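You operate a simulated robot arm through the tools that you are given. There is no shell and no other tool. Be economical: measure what you need, move in short steps, check, and stop when the job is done.

Carry out the task below with a simulated two-armed robot. There is one attempt and no reset: what you move stays moved.

## Task
Pick up the bag labelled "R32" from the top of the lift table with one hand, pass it to the other hand and put it on the bay behind the clear screen. Set down upright: bag.

It is judged by the outcome, as a careful person would: the job done as asked, and still so three seconds after it is handed in. It fails if anything else is knocked over, pushed out of place, dropped, spilled or broken.

## Robot
Two 7-joint arms with two-finger parallel grippers on one trunk, on a base that drives. Base frame: it is fixed to the floor where the robot stands at the start and does not move with it; the origin is under the middle of the robot, x ahead of it, y to its left, z up; the surface under the hand at the start is at about z = 0.56. Readings come in m, degrees, newtons and seconds.
The left shoulder is at the start at [0.144, 0.171, 1.135], the right one opposite. With the tool pointing down near the work surface each hand reaches from about 0.1 to 0.84 m from the robot's upright axis, wherever it stands, measured 20 degrees to its own side. Places, roughly: bay behind the clear screen [1.6, 0.7, 0.8]. Payload 4.4 kg a hand.
The tool frame of a hand sits at the grasp point between the pads (the TCP): z along the fingers, y along the line on which they close. The tips reach 0.023 m beyond it. Largest opening 0.094 m; finger width 0.038, thickness 0.01; the body of the gripper, 0.054 by 0.096 m, starts 0.039 m behind the TCP.
Orientation is told as [roll, pitch, yaw] about the base's x, y, z axes, in that order, counted from this pose: with the fingers straight down and closing along the base's y, the tool's x points along the base's -x, its y along +y and its z along -z.

## Interface
- The arms move only by the tool arm_command. It takes "left_rows", "right_rows" or both (then of equal length, played together; a hand with none holds still); each is text: rows parted by semicolons, each of 7 numbers parted by spaces: the shift along the tool's x, y, z in m, then the turn, a rotation vector about the tool's x, y, z in degrees, then the finger opening in m, from 0 to 0.094. In form: x y z ax ay az gripper; .... A call has 1 to 12 rows; each row is the pose to reach, as a shift and turn from the pose commanded when the call began, along the tool's axes at that moment. A row lasts 0.2 s, in which the tool goes at most 0.05 m and 8.6 degrees; a call with a longer step from one row to the next is refused whole, and so is a gripper value outside its range. A pose out of reach is approached as far as the arm can. The call stops where the force on the tool passes 40 N (or 10 N more than at its start, if that is more) or the arm is blocked; 0.2 s more then pass. Each finger travels about 0.072 m/s and halts on what it meets, pressing with about 25 N; the grip force reading is that of the motor and also rises with nothing between the fingers. The clock runs only during rows and for 0.2 s after the last one: add rows that repeat a pose to give the fingers time. It gives the time, the measured TCP pose, the force on the tool (base axes), the opening and the grip force at its end, in the units of the frame above (readings bear some noise), with the torque about the TCP (base axes, N m) and any sound that the robot's microphone picked up.
- Cameras (640 x 400 px; columns grow to the right, rows downward): "scene" is now at [0.2346, 0.0311, 1.2326]; the picture's right is [0.47, -0.88, 0.00], its down [-0.79, -0.42, -0.44] and it looks along [0.39, 0.21, -0.90] (base axes); focal length 277 px, centre (320, 200). "left" rides on the left gripper at [0.086, -0.016, -0.075] in its tool frame; the picture's right is [0.18, 0.98, 0.00], its down [-0.58, 0.11, -0.81] and it looks along [-0.79, 0.15, 0.59] (tool axes); focal length 243 px, centre (320, 200). "right" rides on the right gripper at [0.086, 0.016, -0.075] in its tool frame; the picture's right is [-0.18, 0.98, 0.00], its down [-0.58, -0.11, -0.81] and it looks along [-0.79, -0.15, 0.59] (tool axes); focal length 243 px, centre (320, 200). There is no depth. A picture from a camera that has moved, and an enlarged one, comes with that camera's place and axes in the base frame and with its lens.
- snapshot(camera): a new picture of that camera. It takes no simulated time.
- lift_body(by): slides the trunk up (or, below 0, down) by that many m; the arms and the scene camera ride with it, the base frame stays. It gives what a move gives, with no picture.
- base_move(legs): drives the robot by 1 to 6 legs, each [ahead, left, turn to the left] in m, m and degrees, along the robot's own axes; the way and the turn of a leg run together, so that a leg with both is an arc; at most 1.5 m and 180 degrees a leg. The arms and the cameras ride along, it lands a little off, and it stops where it bumps. It gives what a move gives.
- pan_tilt(pan, tilt): turns the head with the scene camera to pan (to the left, within 80 degrees either way) and tilt (down, from -29 to 69), counted from straight ahead of the robot. It gives what a move gives.
- close_up(camera, box): a new picture of the part [left, top, right, bottom] of that camera's present view, enlarged. It takes no simulated time.
- hand_in(): hands the job in; it is judged then, once.

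Work in short steps. Places have to be worked out from the pictures, the camera data and where the tool is seen: move nearer, look again, correct. Check each grasp and each placing, and mend what went wrong. You have 120 turns and 100 pictures in all, those below and enlarged ones among them. Open the grippers and draw the arms clear of the work before you hand the job in, unless the task says otherwise; then end with one line.

The tools are called after "Call:" as name(argument=value, ...) on one line, values as JSON. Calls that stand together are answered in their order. arm_command: Moves the arms, as the interface text tells. Its arguments: {"type":"object","properties":{"left_rows":{"type":"string"},"right_rows":{"type":"string"}},"required":[]} The other tools are called the same way: lift_body (by) slides the trunk up or down; base_move (legs) drives the base; pan_tilt (pan, tilt) turns the head that bears the scene camera; snapshot (camera) takes a picture; close_up (camera, box) takes an enlarged picture of a part of a camera's view; hand_in () hands the job in.

At the start:

```text
time: 0.0
left_tcp_pos: [0.4251, 0.2848, 0.8313]
left_ee_rot: [0.0, 0.0, 0.0]
left_force: [0.2, -0.6, 0.5]
left_wrist_torque: [0.0, 0.02, 0.02]
left_gripper_width: 0.0942
left_grip_force: 0.0
right_tcp_pos: [0.454, -0.0716, 0.8629]
right_ee_rot: [0.1, 0.0, 0.0]
right_force: [-0.4, -0.6, -0.7]
right_wrist_torque: [0.02, 0.02, 0.04]
right_gripper_width: 0.0939
right_grip_force: 0.1
trunk travel left (down, up): [-0.15, 0.238]
robot x, y, heading: [0.0033, -0.0009, 0.3]
head pan, tilt: [27.8, 63.6]
```

scene: 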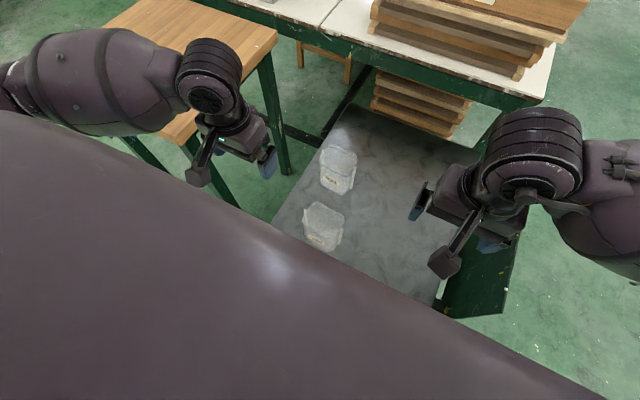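
right: 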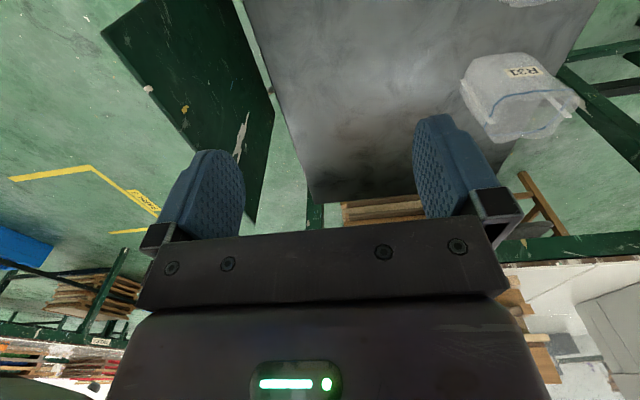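
left: 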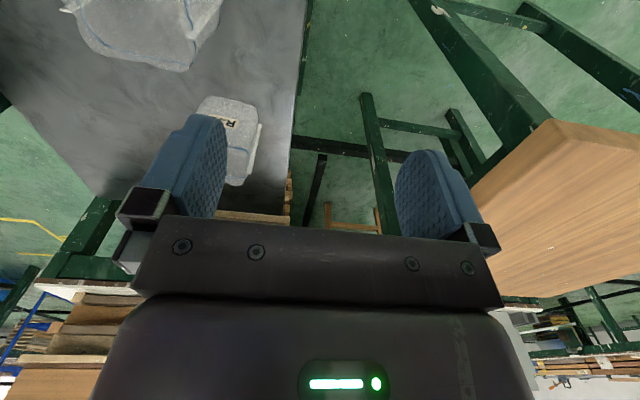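

The scene shows two bags on the lift table; the right camera shows one labelled R31. I enlarge the scene view on both bags to read the labels.

Call:
close_up(camera="scene", box=[280, 130, 380, 260])

Call:
close_up(camera="left", box=[60, 0, 300, 200])

```text
3.08 times, centred on (330, 195) of scene
camera zoom: at [0.2346, 0.0311, 1.2326], right [0.47, -0.88, 0.0], down [-0.79, -0.42, -0.44], along [0.39, 0.21, -0.9], focal length 852 px, centre (289, 215)
```

zoom: 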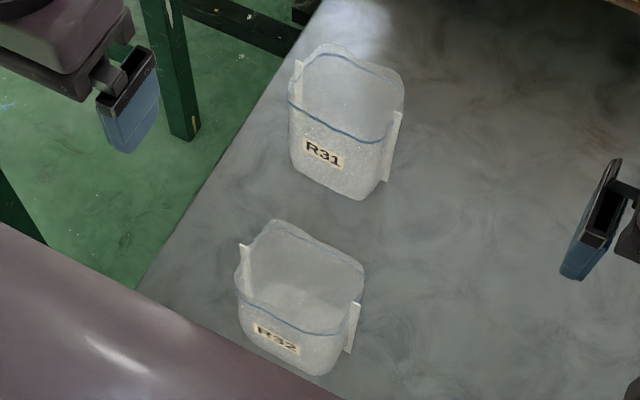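

```text
2.00 times, centred on (180, 100) of left
camera zoom: at [0.3378, 0.2678, 0.9056], right [-0.18, 0.98, 0.0], down [0.58, 0.11, 0.81], along [0.79, 0.15, -0.59], focal length 485 px, centre (600, 400)
```

zoom: 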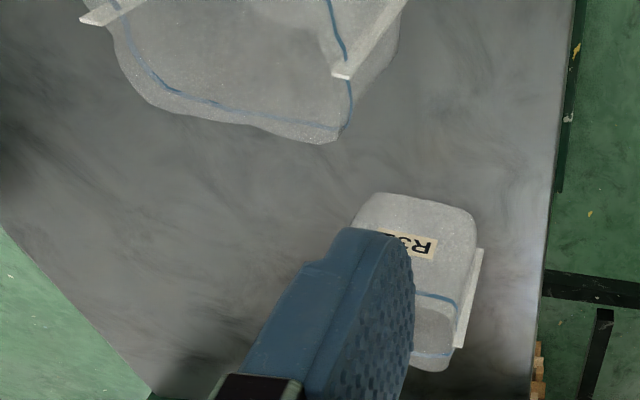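

The nearer bag is R32, and R31 is behind it. Next I turn the head toward the bay behind the clear screen.

Call:
pan_tilt(pan=24, tilt=20)

Call:
snapshot(camera="scene")

```text
time: 1.1
left_tcp_pos: [0.425, 0.2833, 0.8316]
left_ee_rot: [0.0, 0.0, 0.0]
left_force: [-1.2, 0.1, -0.6]
left_wrist_torque: [0.01, 0.01, 0.0]
left_gripper_width: 0.0939
left_grip_force: 0.0
right_tcp_pos: [0.4533, -0.0714, 0.8623]
right_ee_rot: [0.0, 0.1, 0.0]
right_force: [0.4, 0.4, -0.5]
right_wrist_torque: [0.01, 0.0, -0.02]
right_gripper_width: 0.094
right_grip_force: 0.0
trunk travel left (down, up): [-0.15, 0.238]
robot x, y, heading: [-0.0001, 0.0009, -0.1]
head pan, tilt: [24.0, 20.0]
```

```text
94 pictures are left
camera scene: at [0.2646, 0.0399, 1.2948], right [0.41, -0.91, 0.0], down [-0.31, -0.14, -0.94], along [0.86, 0.38, -0.34], focal length 277 px, centre (320, 200)
```

scene: 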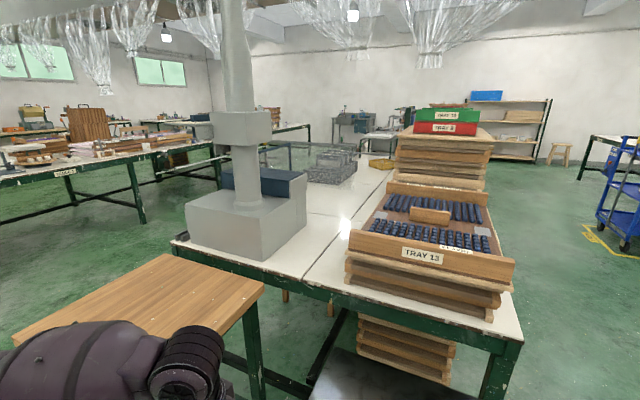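

The bay should appear near pixel (311,193), so I enlarge that area.

Call:
close_up(camera="scene", box=[180, 130, 420, 280])

```text
2.67 times, centred on (300, 205) of scene
camera zoom: at [0.2646, 0.0399, 1.2948], right [0.41, -0.91, 0.0], down [-0.31, -0.14, -0.94], along [0.86, 0.38, -0.34], focal length 738 px, centre (373, 187)
```

zoom: 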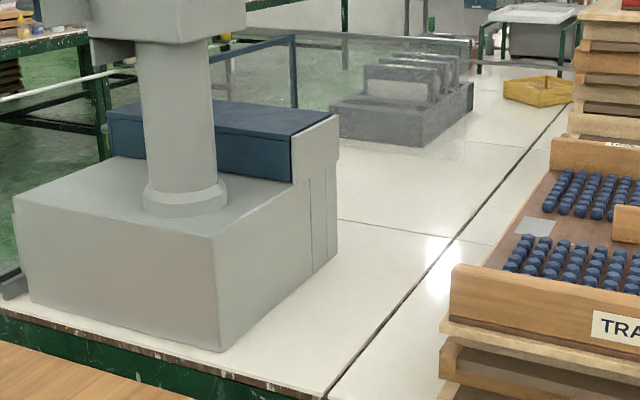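

The bay seems to be at the back of the white table, best reached from its left side; I'll look closer later. First the bag: I point the head back at it and take pictures with the scene and left cameras.

Call:
pan_tilt(pan=14, tilt=60)

Call:
snapshot(camera="scene")

Call:
close_up(camera="scene", box=[220, 120, 380, 240])

```text
time: 2.2
left_tcp_pos: [0.4247, 0.2834, 0.8308]
left_ee_rot: [-0.1, 0.0, 0.0]
left_force: [0.4, -0.2, -0.1]
left_wrist_torque: [0.02, 0.0, 0.0]
left_gripper_width: 0.094
left_grip_force: 0.0
right_tcp_pos: [0.4534, -0.0717, 0.8625]
right_ee_rot: [0.0, 0.1, 0.0]
right_force: [-0.1, -0.3, 0.1]
right_wrist_torque: [0.0, -0.01, -0.01]
right_gripper_width: 0.0938
right_grip_force: 0.2
trunk travel left (down, up): [-0.15, 0.238]
robot x, y, heading: [-0.0011, 0.0015, -0.1]
head pan, tilt: [14.0, 60.0]
```

```text
92 pictures are left
camera scene: at [0.2442, 0.0182, 1.2368], right [0.24, -0.97, 0.0], down [-0.84, -0.21, -0.5], along [0.49, 0.12, -0.87], focal length 277 px, centre (320, 200)
```

scene: 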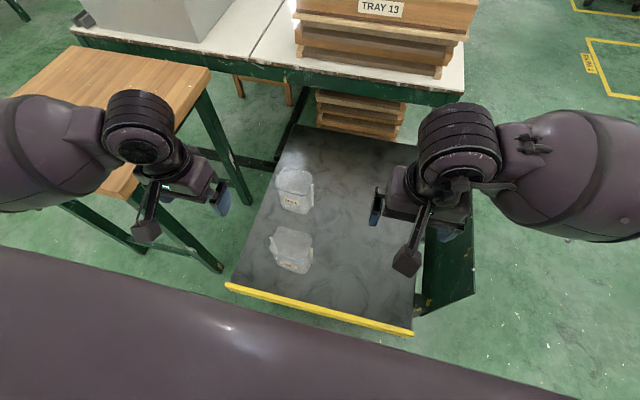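

```text
3.33 times, centred on (300, 180) of scene
camera zoom: at [0.2442, 0.0182, 1.2368], right [0.24, -0.97, 0.0], down [-0.84, -0.21, -0.5], along [0.49, 0.12, -0.87], focal length 923 px, centre (387, 267)
```

zoom: 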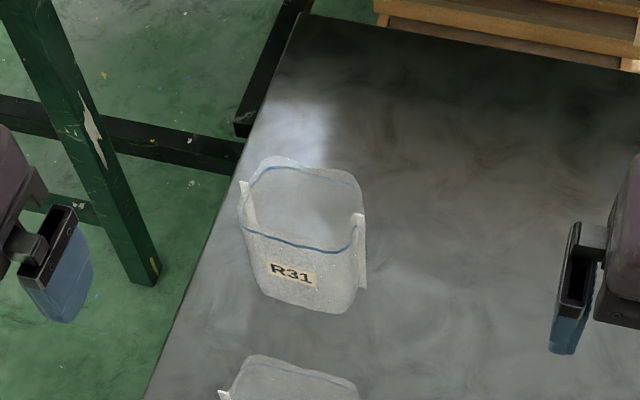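

I enlarge the R32 bag.

Call:
close_up(camera="scene", box=[250, 215, 330, 285])

Call:
close_up(camera="right", box=[420, 0, 640, 160])

```text
5.71 times, centred on (290, 250) of scene
camera zoom: at [0.2442, 0.0182, 1.2368], right [0.24, -0.97, 0.0], down [-0.84, -0.21, -0.5], along [0.49, 0.12, -0.87], focal length 1582 px, centre (491, -86)
```

zoom: 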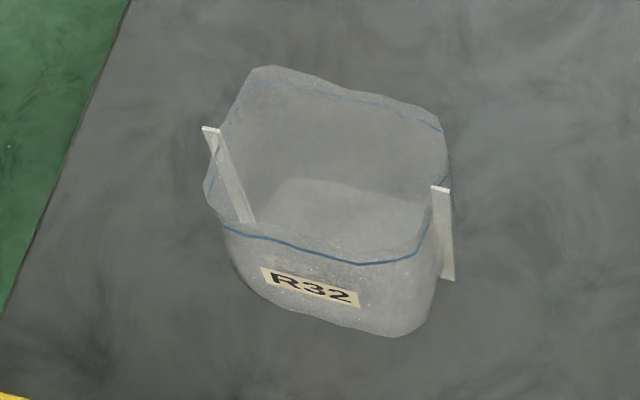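

```text
2.50 times, centred on (530, 80) of right
camera zoom: at [0.3662, -0.055, 0.9374], right [0.18, 0.98, 0.0], down [0.58, -0.11, 0.81], along [0.79, -0.15, -0.59], focal length 606 px, centre (-205, 500)
```

zoom: 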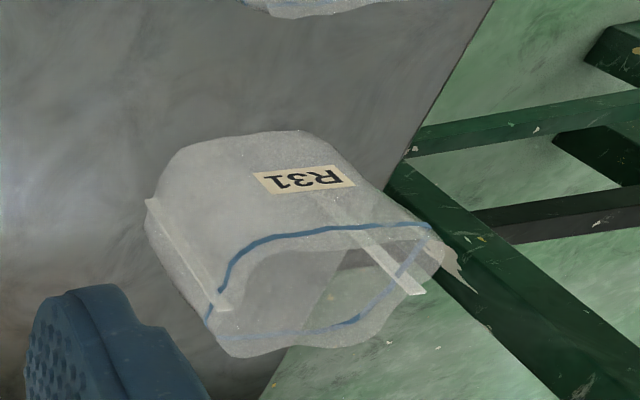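

The bag stands centred at about (0.44, 0.13), roughly 0.09 wide in y, 0.06 deep in x, with its top at z≈0.68. Before choosing a grip I want a better view of the bay, so I raise the trunk and look ahead.

Call:
lift_body(by=0.22)

Call:
pan_tilt(pan=24, tilt=28)

Call:
close_up(camera="scene", box=[160, 80, 400, 230])

```text
time: 4.5
left_tcp_pos: [0.426, 0.2835, 1.0506]
left_ee_rot: [0.0, -0.1, 0.0]
left_force: [-0.4, 0.1, -0.1]
left_wrist_torque: [-0.03, -0.02, 0.02]
left_gripper_width: 0.0939
left_grip_force: 0.1
right_tcp_pos: [0.4524, -0.0707, 1.0823]
right_ee_rot: [0.0, 0.0, 0.0]
right_force: [0.7, -0.1, 0.3]
right_wrist_torque: [0.02, 0.02, 0.0]
right_gripper_width: 0.0939
right_grip_force: 0.0
trunk travel left (down, up): [-0.37, 0.018]
robot x, y, heading: [-0.0001, -0.0027, -0.0]
head pan, tilt: [14.0, 60.0]
```

```text
time: 5.5
left_tcp_pos: [0.426, 0.2846, 1.0521]
left_ee_rot: [0.0, -0.1, 0.0]
left_force: [0.7, -0.4, -0.9]
left_wrist_torque: [-0.01, -0.01, -0.02]
left_gripper_width: 0.0943
left_grip_force: 0.0
right_tcp_pos: [0.454, -0.0719, 1.0841]
right_ee_rot: [-0.1, 0.0, -0.2]
right_force: [0.2, 0.6, 0.8]
right_wrist_torque: [-0.01, -0.05, -0.01]
right_gripper_width: 0.0938
right_grip_force: 0.0
trunk travel left (down, up): [-0.37, 0.018]
robot x, y, heading: [0.0026, 0.0009, -0.1]
head pan, tilt: [24.0, 28.0]
```

```text
2.67 times, centred on (280, 155) of scene
camera zoom: at [0.1412, 0.0391, 1.5165], right [0.41, -0.91, 0.0], down [-0.43, -0.19, -0.88], along [0.81, 0.36, -0.47], focal length 738 px, centre (427, 320)
```

zoom: 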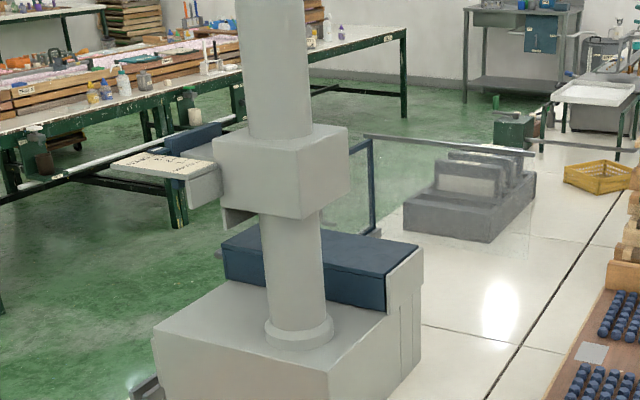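

The clear screen with a top bar appears to stand in front of a grey slotted block at the back of the table. I look left to see whether the base can drive around that side.

Call:
pan_tilt(pan=80, tilt=30)

Call:
snapshot(camera="scene")

```text
time: 6.7
left_tcp_pos: [0.4255, 0.2837, 1.0517]
left_ee_rot: [0.0, 0.1, -0.1]
left_force: [-0.1, 0.5, -0.1]
left_wrist_torque: [-0.01, 0.01, 0.01]
left_gripper_width: 0.0942
left_grip_force: 0.0
right_tcp_pos: [0.4533, -0.0721, 1.0823]
right_ee_rot: [0.1, 0.0, 0.0]
right_force: [0.9, 0.1, -0.7]
right_wrist_torque: [0.01, 0.0, -0.01]
right_gripper_width: 0.0941
right_grip_force: 0.0
trunk travel left (down, up): [-0.37, 0.018]
robot x, y, heading: [0.0007, -0.0, 0.1]
head pan, tilt: [80.0, 30.0]
```

```text
87 pictures are left
camera scene: at [0.0736, 0.0911, 1.5134], right [0.98, -0.17, 0.0], down [-0.09, -0.49, -0.87], along [0.15, 0.85, -0.5], focal length 277 px, centre (320, 200)
```

scene: 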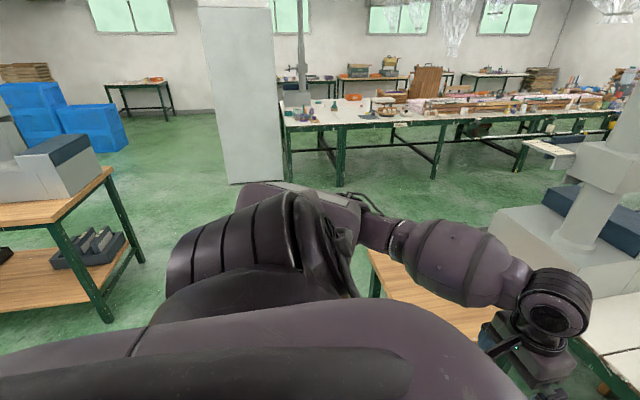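

The floor to the left is clear (the near wood table ends at y≈1.0). I scout the bay first with empty hands: back up, go left, go ahead, and turn to face the bay from the left side.

Call:
base_move(legs=[[-0.25, 0, 0], [0, 1.4, 0], [0, 0.4, 0], [1.5, 0, 0], [0.3, 0, 0], [0, 0, -90]])

Call:
pan_tilt(pan=0, tilt=35)

Call:
snapshot(camera="scene")

```text
time: 36.5
left_tcp_pos: [1.8004, 1.3603, 1.0512]
left_ee_rot: [0.1, 0.0, -90.1]
left_force: [-0.4, 0.1, 0.4]
left_wrist_torque: [-0.01, 0.0, 0.01]
left_gripper_width: 0.0939
left_grip_force: 0.0
right_tcp_pos: [1.444, 1.3319, 1.0841]
right_ee_rot: [0.0, 0.0, -90.2]
right_force: [-0.3, 0.0, -0.1]
right_wrist_torque: [-0.02, -0.04, -0.03]
right_gripper_width: 0.094
right_grip_force: 0.1
trunk travel left (down, up): [-0.37, 0.018]
robot x, y, heading: [1.5157, 1.7875, -89.9]
head pan, tilt: [80.0, 30.0]
```

```text
time: 38.1
left_tcp_pos: [1.7999, 1.3608, 1.0522]
left_ee_rot: [0.0, 0.0, -90.1]
left_force: [0.8, -0.1, 0.5]
left_wrist_torque: [-0.01, -0.04, -0.02]
left_gripper_width: 0.0941
left_grip_force: 0.1
right_tcp_pos: [1.4438, 1.3324, 1.0831]
right_ee_rot: [0.0, -0.1, -90.1]
right_force: [-0.1, -0.4, -0.3]
right_wrist_torque: [0.01, -0.02, -0.02]
right_gripper_width: 0.0941
right_grip_force: 0.1
trunk travel left (down, up): [-0.37, 0.018]
robot x, y, heading: [1.5158, 1.7854, -90.2]
head pan, tilt: [0.0, 35.0]
```

```text
86 pictures are left
camera scene: at [1.518, 1.6435, 1.5056], right [-1.0, 0.0, 0.0], down [0.0, 0.57, -0.82], along [0.0, -0.82, -0.57], focal length 277 px, centre (320, 200)
```

scene: 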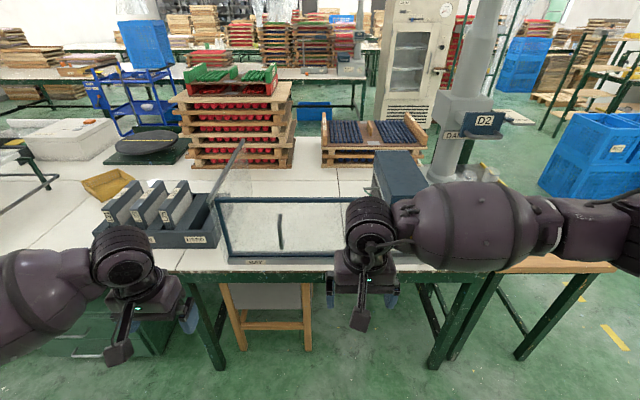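

Now I enlarge the bay area.

Call:
close_up(camera="scene", box=[90, 120, 410, 320])

Call:
close_up(camera="scene", box=[200, 140, 360, 280])

```text
2.00 times, centred on (250, 220) of scene
camera zoom: at [1.518, 1.6435, 1.5056], right [-1.0, 0.0, 0.0], down [0.0, 0.57, -0.82], along [0.0, -0.82, -0.57], focal length 554 px, centre (460, 160)
```

zoom: 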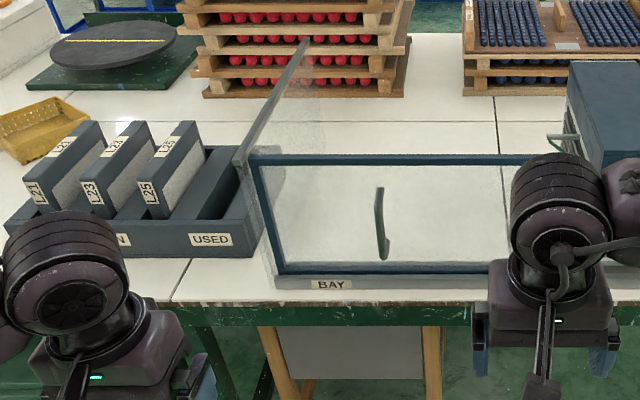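

```text
2.86 times, centred on (280, 210) of scene
camera zoom: at [1.518, 1.6435, 1.5056], right [-1.0, 0.0, 0.0], down [0.0, 0.57, -0.82], along [0.0, -0.82, -0.57], focal length 791 px, centre (434, 171)
```

zoom: 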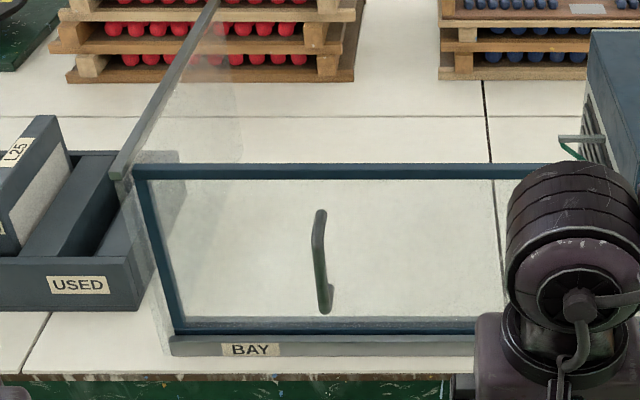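

The bay has a framed clear screen facing me (y≈0.97, top z≈1.04) and a side screen at x≈1.8. It looks open on top. The wrist cameras may show the rest.

Call:
snapshot(camera="right")

Call:
snapshot(camera="left")

```text
83 pictures are left
camera right: at [1.4597, 1.4194, 1.1574], right [0.98, -0.19, 0.0], down [-0.11, -0.58, 0.81], along [-0.15, -0.79, -0.59], focal length 243 px, centre (320, 200)
```

right: 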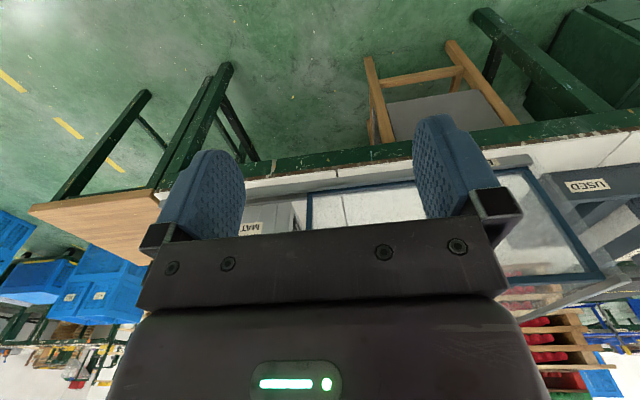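

```text
82 pictures are left
camera left: at [1.7828, 1.4468, 1.1256], right [0.98, 0.18, 0.0], down [0.11, -0.58, 0.81], along [0.15, -0.79, -0.59], focal length 243 px, centre (320, 200)
```

left: 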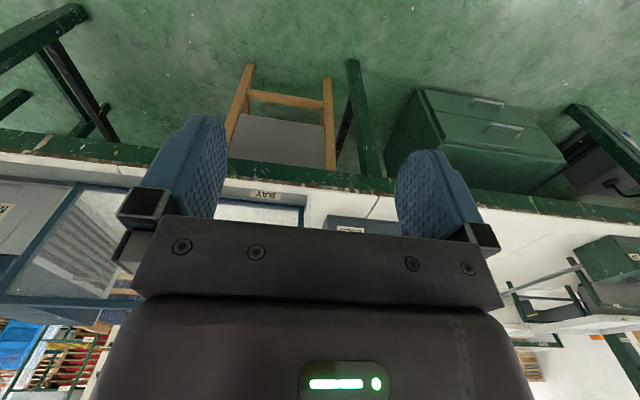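

The screen spans x≈1.35–1.82 with its top at z≈1.04, and the bay is open above, so the final hand can come down over it with a vertical grip. Plan: the left hand picks the bag with a sideways tilt, then the right hand takes it vertically from above. I drive back to the start.

Call:
base_move(legs=[[0, 0, 90], [-1.4, 0, 0], [-0.3, 0, 0], [0, -1.4, 0], [0, -0.38, 0]])

Call:
pan_tilt(pan=14, tilt=50)

Call:
snapshot(camera="scene")

```text
time: 66.2
left_tcp_pos: [0.1695, 0.3291, 1.0514]
left_ee_rot: [0.0, 0.0, -1.5]
left_force: [-0.5, -0.2, 0.5]
left_wrist_torque: [-0.05, -0.02, 0.01]
left_gripper_width: 0.0942
left_grip_force: 0.1
right_tcp_pos: [0.1878, -0.0263, 1.0831]
right_ee_rot: [0.0, 0.0, -1.5]
right_force: [-0.3, -0.1, -0.8]
right_wrist_torque: [-0.01, -0.01, 0.01]
right_gripper_width: 0.094
right_grip_force: 0.1
trunk travel left (down, up): [-0.37, 0.018]
robot x, y, heading: [-0.2611, 0.0589, -1.7]
head pan, tilt: [0.0, 35.0]
```

```text
time: 66.9
left_tcp_pos: [0.1692, 0.3294, 1.0521]
left_ee_rot: [0.0, 0.0, -1.5]
left_force: [-0.3, -0.7, -0.5]
left_wrist_torque: [0.0, -0.01, 0.01]
left_gripper_width: 0.0939
left_grip_force: 0.0
right_tcp_pos: [0.1885, -0.027, 1.0833]
right_ee_rot: [0.0, 0.0, -1.6]
right_force: [0.6, -0.2, 0.3]
right_wrist_torque: [-0.01, 0.02, -0.02]
right_gripper_width: 0.0941
right_grip_force: 0.0
trunk travel left (down, up): [-0.37, 0.018]
robot x, y, heading: [-0.2621, 0.0576, -1.6]
head pan, tilt: [14.0, 50.0]
```

```text
81 pictures are left
camera scene: at [-0.1293, 0.0738, 1.4839], right [0.22, -0.98, 0.0], down [-0.75, -0.17, -0.64], along [0.63, 0.14, -0.77], focal length 277 px, centre (320, 200)
```

scene: 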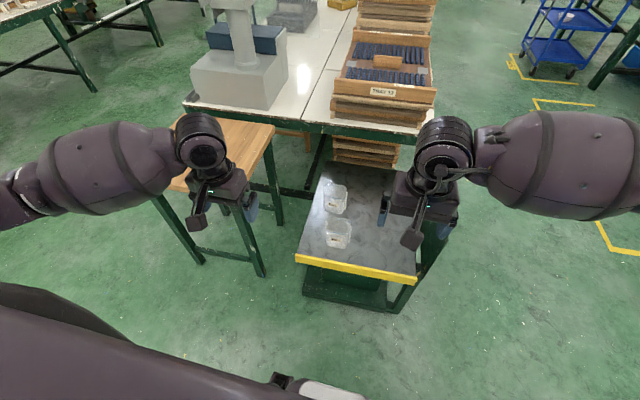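

I drive ahead to about the starting stance and correct the heading.

Call:
base_move(legs=[[0, -0.05, 1.6], [0.25, 0, 0]])

Call:
pan_tilt(pan=10, tilt=66)

Call:
snapshot(camera="scene")

```text
time: 69.5
left_tcp_pos: [0.4072, 0.2905, 1.0517]
left_ee_rot: [0.0, 0.0, 0.2]
left_force: [0.0, 0.0, -0.7]
left_wrist_torque: [-0.05, 0.01, -0.03]
left_gripper_width: 0.0941
left_grip_force: 0.1
right_tcp_pos: [0.4359, -0.0652, 1.0827]
right_ee_rot: [0.0, 0.0, 0.1]
right_force: [0.0, 0.2, 0.7]
right_wrist_torque: [0.01, 0.04, 0.05]
right_gripper_width: 0.0941
right_grip_force: 0.0
trunk travel left (down, up): [-0.37, 0.018]
robot x, y, heading: [-0.0167, 0.0102, 0.1]
head pan, tilt: [14.0, 50.0]
```

```text
time: 70.2
left_tcp_pos: [0.406, 0.2894, 1.0517]
left_ee_rot: [0.0, 0.0, 0.2]
left_force: [0.8, 0.3, 0.4]
left_wrist_torque: [0.04, 0.01, -0.01]
left_gripper_width: 0.0939
left_grip_force: 0.0
right_tcp_pos: [0.4365, -0.064, 1.0824]
right_ee_rot: [0.1, 0.1, 0.2]
right_force: [0.0, -0.4, -0.1]
right_wrist_torque: [-0.01, -0.05, 0.0]
right_gripper_width: 0.0938
right_grip_force: 0.1
trunk travel left (down, up): [-0.37, 0.018]
robot x, y, heading: [-0.0213, 0.0034, -0.0]
head pan, tilt: [10.0, 66.0]
```

```text
80 pictures are left
camera scene: at [0.0989, 0.0183, 1.4647], right [0.18, -0.98, 0.0], down [-0.9, -0.16, -0.41], along [0.4, 0.07, -0.91], focal length 277 px, centre (320, 200)
```

scene: 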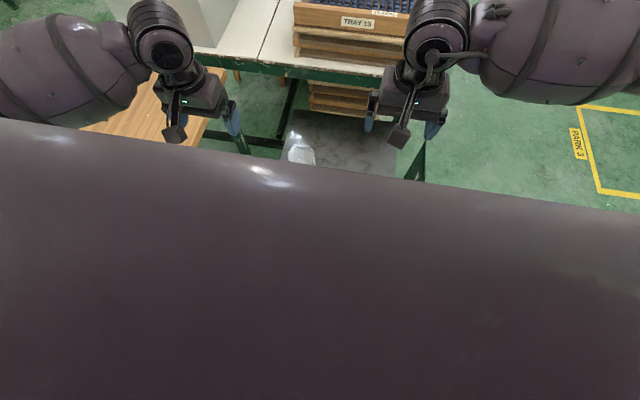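

At this height the trunk hides the bag, so I back up 0.1 m and lower the trunk. I also start turning the left hand to yaw −90 (closing along x) and the right hand to +90.

Call:
base_move(legs=[[-0.1, 0, 0]])

Call:
arm_command(left_rows="0 0 0 0 0 8.2 0.094; 0 0 0 0 0 16.4 0.094; 0 0 0 0 0 24.6 0.094; 0 0 0 0 0 32.8 0.094; 0 0 0 0 0 41 0.094; 0 0 0 0 0 49.2 0.094; 0 0 0 0 0 57.4 0.094; 0 0 0 0 0 65.6 0.094; 0 0 0 0 0 73.8 0.094; 0 0 0 0 0 82 0.094; 0 0 0 0 0 90 0.094; 0 0 0 0 0 90 0.094", right_rows="0 0 0 0 0 -8.2 0.094; 0 0 0 0 0 -16.4 0.094; 0 0 0 0 0 -24.6 0.094; 0 0 0 0 0 -32.8 0.094; 0 0 0 0 0 -41 0.094; 0 0 0 0 0 -49.2 0.094; 0 0 0 0 0 -57.4 0.094; 0 0 0 0 0 -65.6 0.094; 0 0 0 0 0 -73.8 0.094; 0 0 0 0 0 -82 0.094; 0 0 0 0 0 -90 0.094; 0 0 0 0 0 -90 0.094")

Call:
lift_body(by=-0.18)

Call:
pan_tilt(pan=10, tilt=55)

Call:
snapshot(camera="scene")

```text
time: 71.4
left_tcp_pos: [0.3087, 0.2891, 1.0516]
left_ee_rot: [0.1, -0.1, 0.1]
left_force: [-1.3, -0.2, 0.6]
left_wrist_torque: [0.0, 0.01, 0.01]
left_gripper_width: 0.0939
left_grip_force: 0.1
right_tcp_pos: [0.3361, -0.0669, 1.0836]
right_ee_rot: [0.0, 0.0, 0.0]
right_force: [-0.4, 0.2, 0.8]
right_wrist_torque: [0.0, -0.03, 0.0]
right_gripper_width: 0.0938
right_grip_force: 0.0
trunk travel left (down, up): [-0.37, 0.018]
robot x, y, heading: [-0.119, 0.0046, 0.0]
head pan, tilt: [10.0, 66.0]
```

```text
time: 74.0
left_tcp_pos: [0.3102, 0.2897, 1.0516]
left_ee_rot: [0.0, -0.1, -90.1]
left_force: [0.3, -0.2, -0.3]
left_wrist_torque: [-0.04, -0.01, 0.03]
left_gripper_width: 0.094
left_grip_force: 0.0
right_tcp_pos: [0.3372, -0.0653, 1.0817]
right_ee_rot: [0.0, 0.0, 81.9]
right_force: [0.3, -0.7, 0.7]
right_wrist_torque: [0.01, -0.01, -0.01]
right_gripper_width: 0.0942
right_grip_force: 0.0
right hand out of reach, approached as far as the arm can: row 11, 12
trunk travel left (down, up): [-0.37, 0.018]
robot x, y, heading: [-0.1191, 0.0067, 0.1]
head pan, tilt: [10.0, 66.0]
```

```text
time: 76.0
left_tcp_pos: [0.3088, 0.2889, 0.8733]
left_ee_rot: [0.0, 0.0, -90.1]
left_force: [-0.5, -0.8, 0.1]
left_wrist_torque: [-0.02, -0.02, 0.04]
left_gripper_width: 0.0939
left_grip_force: 0.1
right_tcp_pos: [0.3372, -0.0659, 0.9037]
right_ee_rot: [-0.1, 0.1, 82.1]
right_force: [0.3, -0.1, 0.7]
right_wrist_torque: [0.02, 0.0, 0.02]
right_gripper_width: 0.094
right_grip_force: 0.1
trunk travel left (down, up): [-0.19, 0.198]
robot x, y, heading: [-0.1157, 0.0065, 0.0]
head pan, tilt: [10.0, 66.0]
```

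```text
time: 76.7
left_tcp_pos: [0.3085, 0.2894, 0.8722]
left_ee_rot: [0.1, 0.0, -90.0]
left_force: [-0.7, 0.2, -0.1]
left_wrist_torque: [-0.01, -0.01, 0.02]
left_gripper_width: 0.094
left_grip_force: 0.0
right_tcp_pos: [0.3383, -0.0655, 0.9038]
right_ee_rot: [0.0, 0.0, 82.0]
right_force: [-0.1, 0.0, -0.8]
right_wrist_torque: [-0.04, 0.0, 0.02]
right_gripper_width: 0.094
right_grip_force: 0.1
trunk travel left (down, up): [-0.19, 0.198]
robot x, y, heading: [-0.1176, 0.0056, -0.0]
head pan, tilt: [10.0, 55.0]
```

```text
79 pictures are left
camera scene: at [0.0952, 0.0202, 1.2886], right [0.17, -0.98, 0.0], down [-0.81, -0.14, -0.57], along [0.56, 0.1, -0.82], focal length 277 px, centre (320, 200)
```

scene: 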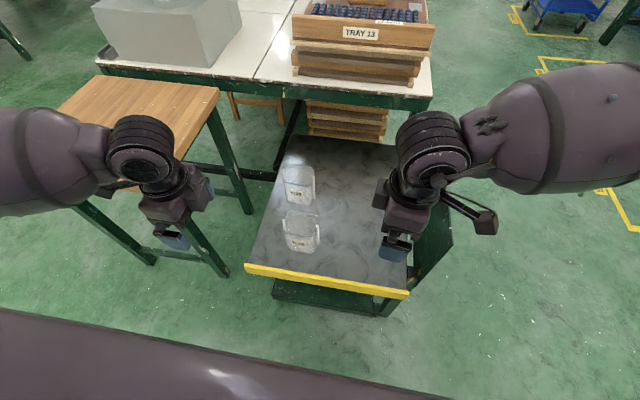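

The left hand is at −90; the right stopped at 82° (joint limit), which is good enough. I tilt the left hand 45° so its fingers point down and to −y, and measure the bag again.

Call:
arm_command(left_rows="0 0 0 0 -8 0 0.094; 0 0 0 0 -16 0 0.094; 0 0 0 0 -24 0 0.094; 0 0 0 0 -32 0 0.094; 0 0 0 0 -40 0 0.094; 0 0 0 0 -45 0 0.094; 0 0 0 0 -45 0 0.094")

Call:
close_up(camera="scene", box=[260, 150, 340, 270])

Call:
snapshot(camera="left")

```text
time: 78.3
left_tcp_pos: [0.3087, 0.2903, 0.8713]
left_ee_rot: [0.0, -45.1, -90.1]
left_force: [-0.3, -0.3, -0.7]
left_wrist_torque: [0.0, 0.01, 0.01]
left_gripper_width: 0.094
left_grip_force: 0.1
right_tcp_pos: [0.3378, -0.0657, 0.9017]
right_ee_rot: [0.1, 0.0, 82.0]
right_force: [0.4, 0.1, -0.3]
right_wrist_torque: [0.03, 0.01, -0.02]
right_gripper_width: 0.0937
right_grip_force: 0.2
trunk travel left (down, up): [-0.19, 0.198]
robot x, y, heading: [-0.1157, 0.0055, 0.1]
head pan, tilt: [10.0, 55.0]
```

```text
3.33 times, centred on (300, 210) of scene
camera zoom: at [0.0952, 0.0201, 1.2887], right [0.17, -0.98, 0.0], down [-0.81, -0.14, -0.57], along [0.56, 0.1, -0.82], focal length 923 px, centre (387, 167)
```

zoom: 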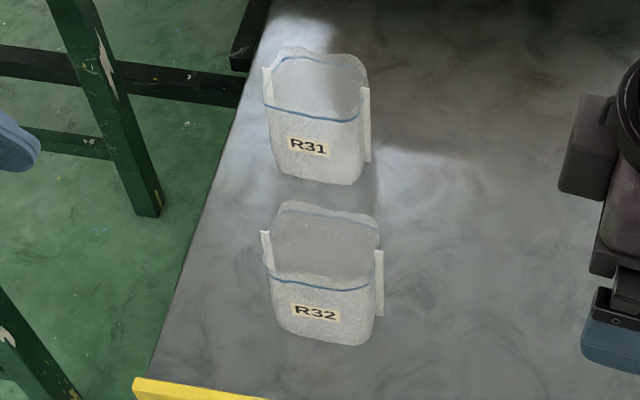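

```text
77 pictures are left
camera left: at [0.292, 0.4035, 0.8624], right [0.98, 0.13, -0.13], down [0.11, 0.16, 0.98], along [0.15, -0.98, 0.14], focal length 243 px, centre (320, 200)
```

left: 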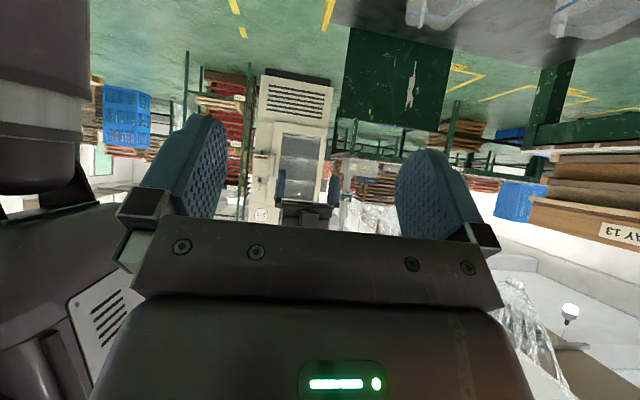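

The measurements agree: bag centre (0.437, 0.132), x from 0.402 to about 0.471, y 0.087–0.176, top z≈0.68. I move the left hand to (0.437, 0.162, 0.78), above the left part of the bag.

Call:
arm_command(left_rows="-0.0052 0.0256 0.031 0 0 0 0.094; -0.0104 0.0512 0.062 0 0 0 0.094; -0.0156 0.0768 0.093 0 0 0 0.094; -0.0208 0.1024 0.124 0 0 0 0.094; -0.0262 0.128 0.1549 0 0 0 0.094; -0.0262 0.128 0.1549 0 0 0 0.094")

Call:
snapshot(camera="scene")

Call:
snapshot(camera="left")

```text
time: 79.7
left_tcp_pos: [0.4367, 0.1631, 0.7786]
left_ee_rot: [0.0, -45.0, -90.0]
left_force: [-0.7, -0.1, -0.2]
left_wrist_torque: [-0.01, -0.02, 0.03]
left_gripper_width: 0.0943
left_grip_force: 0.1
right_tcp_pos: [0.3374, -0.0653, 0.903]
right_ee_rot: [0.0, 0.1, 82.0]
right_force: [-0.1, 0.4, 0.0]
right_wrist_torque: [0.01, 0.0, -0.01]
right_gripper_width: 0.0941
right_grip_force: 0.0
trunk travel left (down, up): [-0.19, 0.198]
robot x, y, heading: [-0.1142, 0.0083, -0.1]
head pan, tilt: [10.0, 55.0]
```

```text
76 pictures are left
camera scene: at [0.0948, 0.0204, 1.2888], right [0.17, -0.98, 0.0], down [-0.81, -0.14, -0.57], along [0.56, 0.1, -0.82], focal length 277 px, centre (320, 200)
```

scene: 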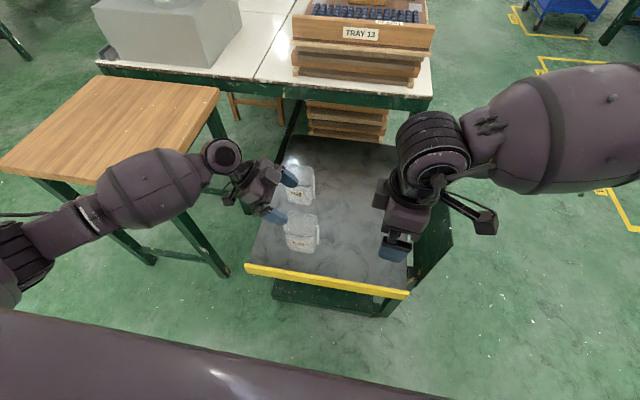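

```text
75 pictures are left
camera left: at [0.4199, 0.2771, 0.77], right [0.98, 0.13, -0.13], down [0.11, 0.16, 0.98], along [0.15, -0.98, 0.14], focal length 243 px, centre (320, 200)
```

left: 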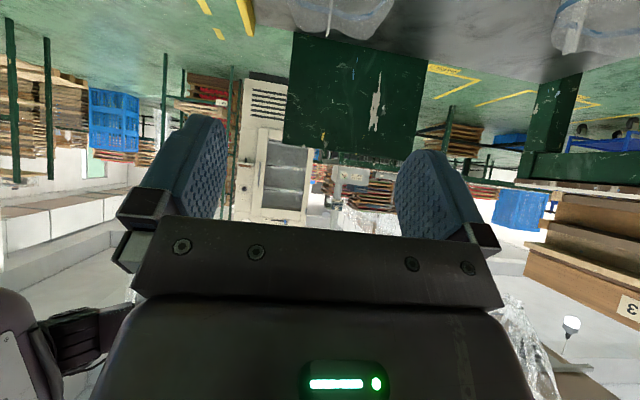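

The bag centre lines up with the fingers in x. I lower straight down to z≈0.70 and check.

Call:
arm_command(left_rows="0.0184 0 0.0184 0 0 0 0.094; 0.0368 0 0.0368 0 0 0 0.094; 0.055 0 0.055 0 0 0 0.094; 0.055 0 0.055 0 0 0 0.094")

Call:
close_up(camera="scene", box=[220, 140, 360, 270])

Call:
snapshot(camera="left")

Call:
snapshot(camera="right")

```text
time: 80.7
left_tcp_pos: [0.4369, 0.1618, 0.7015]
left_ee_rot: [0.1, -45.1, -90.0]
left_force: [-0.5, -1.1, 0.8]
left_wrist_torque: [0.01, -0.03, 0.01]
left_gripper_width: 0.0937
left_grip_force: 0.0
right_tcp_pos: [0.338, -0.0662, 0.904]
right_ee_rot: [0.0, 0.1, 82.1]
right_force: [0.1, -0.2, 0.8]
right_wrist_torque: [-0.01, -0.03, 0.01]
right_gripper_width: 0.0939
right_grip_force: 0.0
trunk travel left (down, up): [-0.19, 0.198]
robot x, y, heading: [-0.117, 0.012, -0.1]
head pan, tilt: [10.0, 55.0]
```

```text
3.08 times, centred on (290, 205) of scene
camera zoom: at [0.095, 0.0202, 1.2888], right [0.17, -0.98, 0.0], down [-0.81, -0.14, -0.57], along [0.56, 0.1, -0.82], focal length 852 px, centre (412, 185)
```

zoom: 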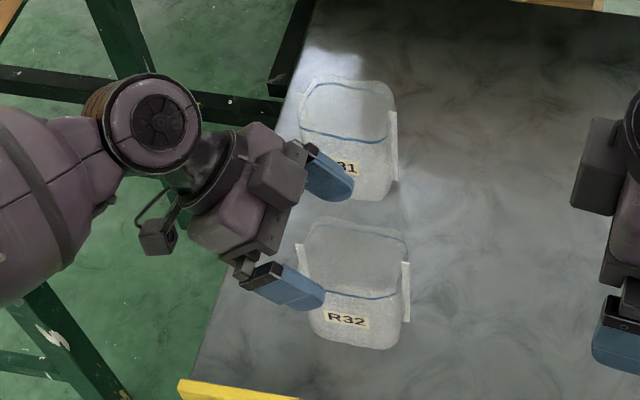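

```text
73 pictures are left
camera left: at [0.4205, 0.2755, 0.6929], right [0.98, 0.13, -0.13], down [0.11, 0.16, 0.98], along [0.15, -0.98, 0.14], focal length 243 px, centre (320, 200)
```

left: 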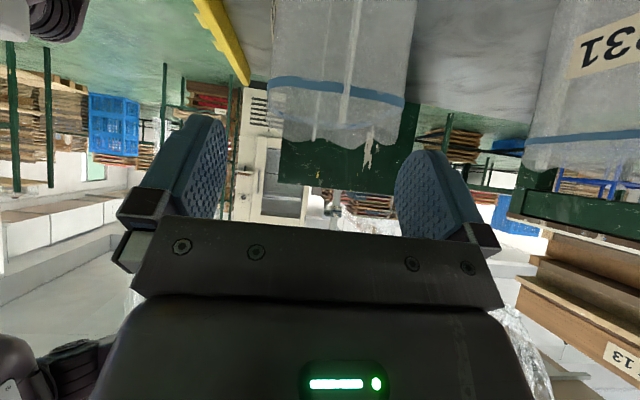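

```text
72 pictures are left
camera right: at [0.3088, -0.1489, 0.9776], right [-0.95, 0.32, 0.0], down [0.19, 0.56, 0.81], along [0.26, 0.76, -0.59], focal length 243 px, centre (320, 200)
```

right: 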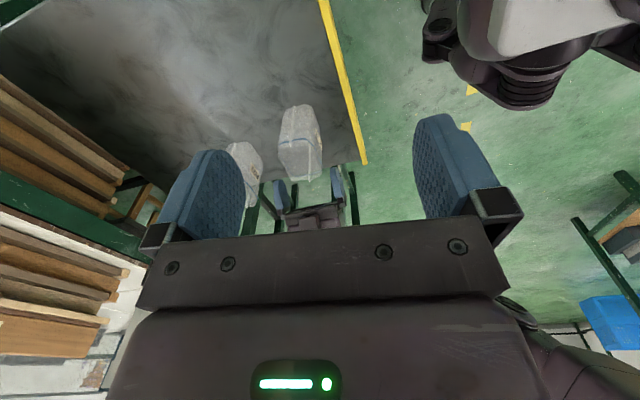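

The seam strip puts the bag centre at x≈0.438, centred between the fingers. I lower 0.049 m more to z≈0.652.

Call:
arm_command(left_rows="0.009 0.0005 0.009 0 0 0 0.094; 0.018 0.001 0.018 0 0 0 0.094; 0.027 0.001 0.027 0 0 0 0.094; 0.035 0.001 0.035 0 0 0 0.094; 0.035 0.001 0.035 0 0 0 0.094")

Call:
close_up(camera="scene", box=[240, 180, 340, 270])

Call:
snapshot(camera="left")

```text
time: 81.9
left_tcp_pos: [0.4386, 0.1622, 0.6525]
left_ee_rot: [0.1, -45.1, -90.0]
left_force: [0.5, -0.5, -0.5]
left_wrist_torque: [-0.01, 0.0, -0.04]
left_gripper_width: 0.0939
left_grip_force: 0.1
right_tcp_pos: [0.3371, -0.0663, 0.9024]
right_ee_rot: [-0.1, 0.0, 81.9]
right_force: [-0.1, -0.5, 0.1]
right_wrist_torque: [0.01, 0.0, 0.01]
right_gripper_width: 0.0941
right_grip_force: 0.0
trunk travel left (down, up): [-0.19, 0.198]
robot x, y, heading: [-0.1145, 0.0048, -0.1]
head pan, tilt: [10.0, 55.0]
```

```text
4.44 times, centred on (290, 225) of scene
camera zoom: at [0.0951, 0.0202, 1.2887], right [0.17, -0.98, 0.0], down [-0.81, -0.14, -0.57], along [0.56, 0.1, -0.82], focal length 1231 px, centre (453, 89)
```

zoom: 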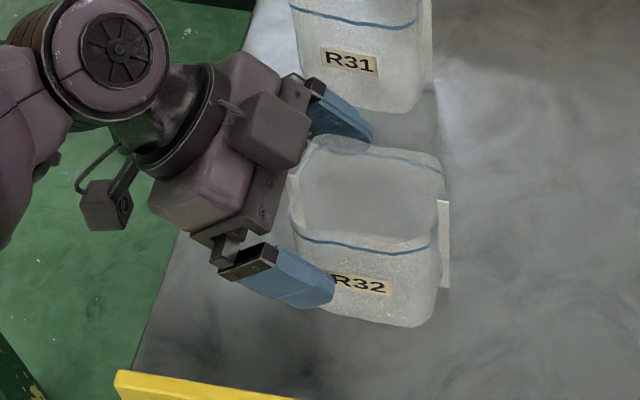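

```text
70 pictures are left
camera left: at [0.4218, 0.2757, 0.6436], right [0.98, 0.13, -0.13], down [0.11, 0.16, 0.98], along [0.15, -0.98, 0.14], focal length 243 px, centre (320, 200)
```

left: 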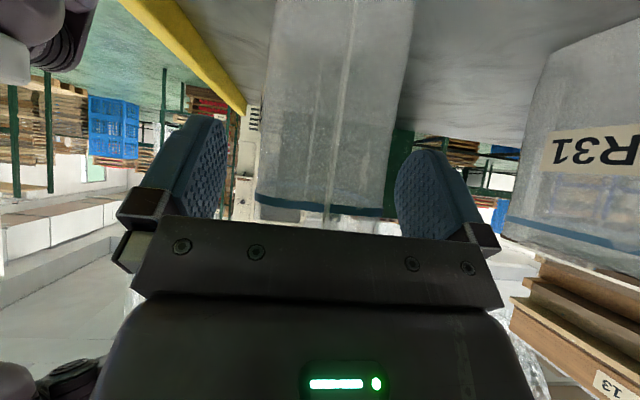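

The bag is between the fingers without contact. I close on it and hold.

Call:
arm_command(left_rows="0 0 0 0 0 0 0.08; 0 0 0 0 0 0 0.06; 0 0 0 0 0 0 0.04; 0 0 0 0 0 0 0.03; 0 0 0 0 0 0 0.03; 0 0 0 0 0 0 0.03")

Call:
close_up(camera="scene", box=[240, 180, 340, 270])

Call:
snapshot(camera="left")

```text
time: 83.3
left_tcp_pos: [0.4402, 0.16, 0.6519]
left_ee_rot: [0.0, -45.1, -90.0]
left_force: [1.0, -0.2, 0.0]
left_wrist_torque: [-0.03, -0.05, 0.0]
left_gripper_width: 0.0652
left_grip_force: 25.3
right_tcp_pos: [0.3382, -0.0663, 0.9026]
right_ee_rot: [-0.1, 0.0, 82.0]
right_force: [-0.6, 0.3, -0.7]
right_wrist_torque: [0.03, 0.0, 0.01]
right_gripper_width: 0.0938
right_grip_force: 0.1
trunk travel left (down, up): [-0.19, 0.198]
robot x, y, heading: [-0.1142, 0.0052, 0.2]
head pan, tilt: [10.0, 55.0]
```

```text
4.44 times, centred on (290, 225) of scene
camera zoom: at [0.0952, 0.0201, 1.2887], right [0.17, -0.98, 0.0], down [-0.81, -0.14, -0.57], along [0.56, 0.1, -0.82], focal length 1231 px, centre (453, 89)
```

zoom: 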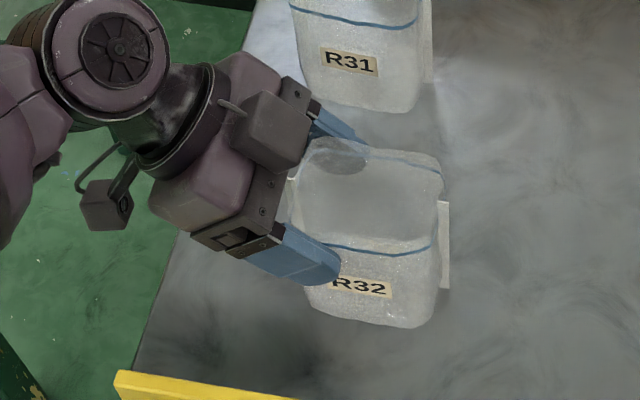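

```text
68 pictures are left
camera left: at [0.4219, 0.2755, 0.6437], right [0.98, 0.13, -0.13], down [0.11, 0.16, 0.98], along [0.15, -0.98, 0.14], focal length 243 px, centre (320, 200)
```

left: 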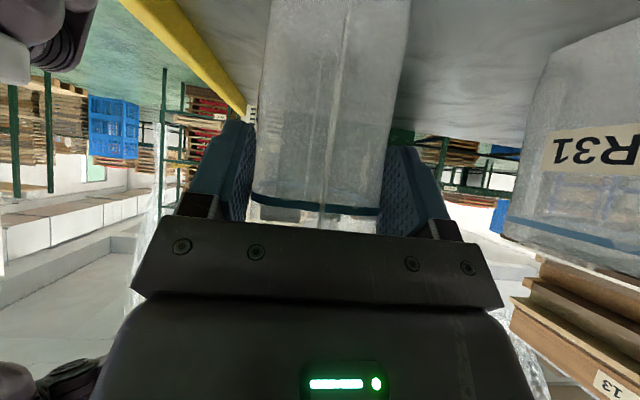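

Gripped firmly at 0.065 m with 25 N. I lift straight up about 0.17 m in small steps.

Call:
arm_command(left_rows="-0.007 0 -0.007 0 0 0 0.03; -0.02 0 -0.02 0 0 0 0.03; -0.035 0 -0.035 0 0 0 0.03; -0.05 0 -0.05 0 0 0 0.03; -0.065 0 -0.065 0 0 0 0.03; -0.08 0 -0.08 0 0 0 0.03; -0.1 0 -0.1 0 0 0 0.03; -0.12 0 -0.12 0 0 0 0.03; -0.12 0 -0.12 0 0 0 0.03")

Call:
snapshot(camera="scene")

Call:
snapshot(camera="right")

```text
time: 85.3
left_tcp_pos: [0.4375, 0.16, 0.823]
left_ee_rot: [0.1, -45.1, -89.9]
left_force: [-0.2, -0.1, 0.6]
left_wrist_torque: [0.04, -0.01, 0.05]
left_gripper_width: 0.0652
left_grip_force: 25.0
right_tcp_pos: [0.3384, -0.0653, 0.9033]
right_ee_rot: [0.0, 0.1, 82.1]
right_force: [-0.1, 0.4, -0.3]
right_wrist_torque: [0.01, -0.02, -0.01]
right_gripper_width: 0.0942
right_grip_force: 0.1
trunk travel left (down, up): [-0.19, 0.198]
robot x, y, heading: [-0.1163, 0.0042, 0.0]
head pan, tilt: [10.0, 55.0]
```

```text
67 pictures are left
camera scene: at [0.0954, 0.0202, 1.2886], right [0.17, -0.98, 0.0], down [-0.81, -0.14, -0.57], along [0.56, 0.1, -0.82], focal length 277 px, centre (320, 200)
```

scene: 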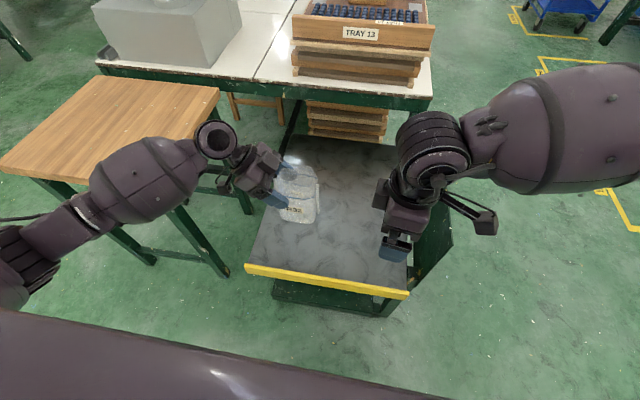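

```text
66 pictures are left
camera right: at [0.309, -0.149, 0.9772], right [-0.95, 0.32, 0.0], down [0.19, 0.56, 0.81], along [0.26, 0.76, -0.59], focal length 243 px, centre (320, 200)
```

right: 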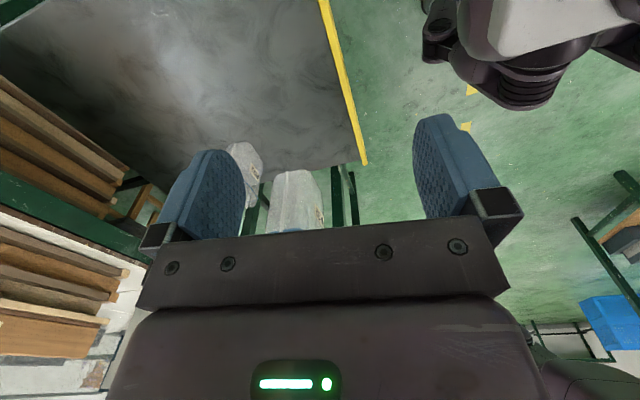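

The bag is held upright and clear. I bring it 0.1 m to the right (bag centre y≈0.032, top z≈0.85) and move the right hand above it at z≈0.97.

Call:
arm_command(left_rows="-0.0088 0 0.0088 0 0 0 0.03; -0.0177 0 0.0177 0 0 0 0.03; -0.0265 0 0.0265 0 0 0 0.03; -0.0354 0 0.0354 0 0 0 0.03; -0.0442 0 0.0442 0 0 0 0.03; -0.053 0 0.053 0 0 0 0.03; -0.0619 0 0.0619 0 0 0 0.03; -0.0707 0 0.0707 0 0 0 0.03", right_rows="0 0 -0.03 0 0 0 0.094; 0 0 -0.067 0 0 0 0.094; -0.011 -0.0165 -0.067 0 0 0 0.094; -0.023 -0.033 -0.067 0 0 0 0.094; -0.034 -0.0495 -0.067 0 0 0 0.094; -0.045 -0.066 -0.067 0 0 0 0.094; -0.057 -0.0825 -0.067 0 0 0 0.094; -0.0685 -0.099 -0.067 0 0 0 0.094")

Call:
snapshot(camera="scene")

Call:
snapshot(camera="right")

```text
time: 87.1
left_tcp_pos: [0.4391, 0.0623, 0.8216]
left_ee_rot: [0.0, -45.0, -90.0]
left_force: [0.2, 0.1, 0.4]
left_wrist_torque: [-0.02, 0.01, 0.02]
left_gripper_width: 0.0654
left_grip_force: 25.1
right_tcp_pos: [0.4082, -0.03, 0.969]
right_ee_rot: [0.0, 0.0, 82.0]
right_force: [0.1, -0.6, -0.3]
right_wrist_torque: [0.0, -0.01, -0.03]
right_gripper_width: 0.0941
right_grip_force: 0.1
right hand out of reach, approached as far as the arm can: row 7, 8
trunk travel left (down, up): [-0.19, 0.198]
robot x, y, heading: [-0.1125, 0.0081, 0.1]
head pan, tilt: [10.0, 55.0]
```

```text
65 pictures are left
camera scene: at [0.0951, 0.0202, 1.2887], right [0.17, -0.98, 0.0], down [-0.81, -0.14, -0.57], along [0.56, 0.1, -0.82], focal length 277 px, centre (320, 200)
```

scene: 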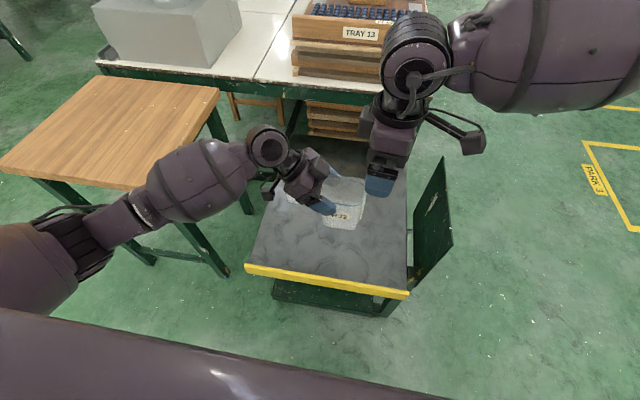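

```text
64 pictures are left
camera right: at [0.3794, -0.1136, 1.0441], right [-0.95, 0.32, 0.0], down [0.19, 0.56, 0.81], along [0.26, 0.76, -0.59], focal length 243 px, centre (320, 200)
```

right: 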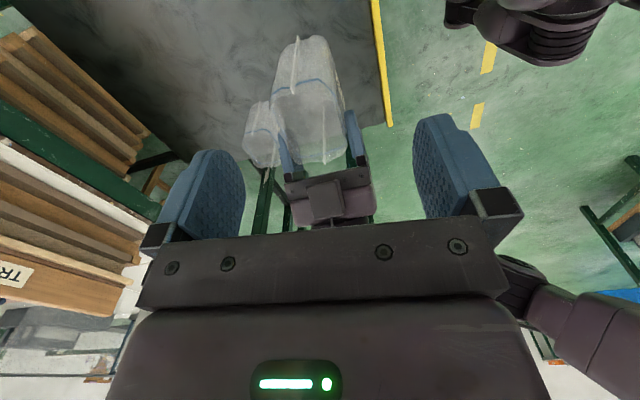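

The right hand hits a wrist limit at yaw 82. I rotate the pair instead: the left hand with the bag 20° clockwise (yaw −110) and the right hand back to about 70.

Call:
arm_command(left_rows="0 0 0 4.7 0 4.7 0.03; 0 0 0 9.4 0 9.4 0.03; 0 0 0 14.1 0 14.1 0.03; 0 0 0 14.1 0 14.1 0.03", right_rows="0 0 0 0 0 4 0.094; 0 0 0 0 0 8 0.094; 0 0 0 0 0 12 0.094; 0 0 0 0 0 12 0.094")

```text
time: 88.1
left_tcp_pos: [0.4389, 0.0618, 0.8236]
left_ee_rot: [0.1, -45.0, -110.0]
left_force: [0.3, 0.5, -0.2]
left_wrist_torque: [0.03, -0.02, 0.0]
left_gripper_width: 0.0653
left_grip_force: 24.9
right_tcp_pos: [0.4084, -0.0302, 0.9708]
right_ee_rot: [0.0, 0.0, 69.9]
right_force: [-0.3, -1.4, -0.1]
right_wrist_torque: [-0.02, 0.04, -0.04]
right_gripper_width: 0.094
right_grip_force: 0.0
trunk travel left (down, up): [-0.19, 0.198]
robot x, y, heading: [-0.1173, 0.0047, 0.0]
head pan, tilt: [10.0, 55.0]
```

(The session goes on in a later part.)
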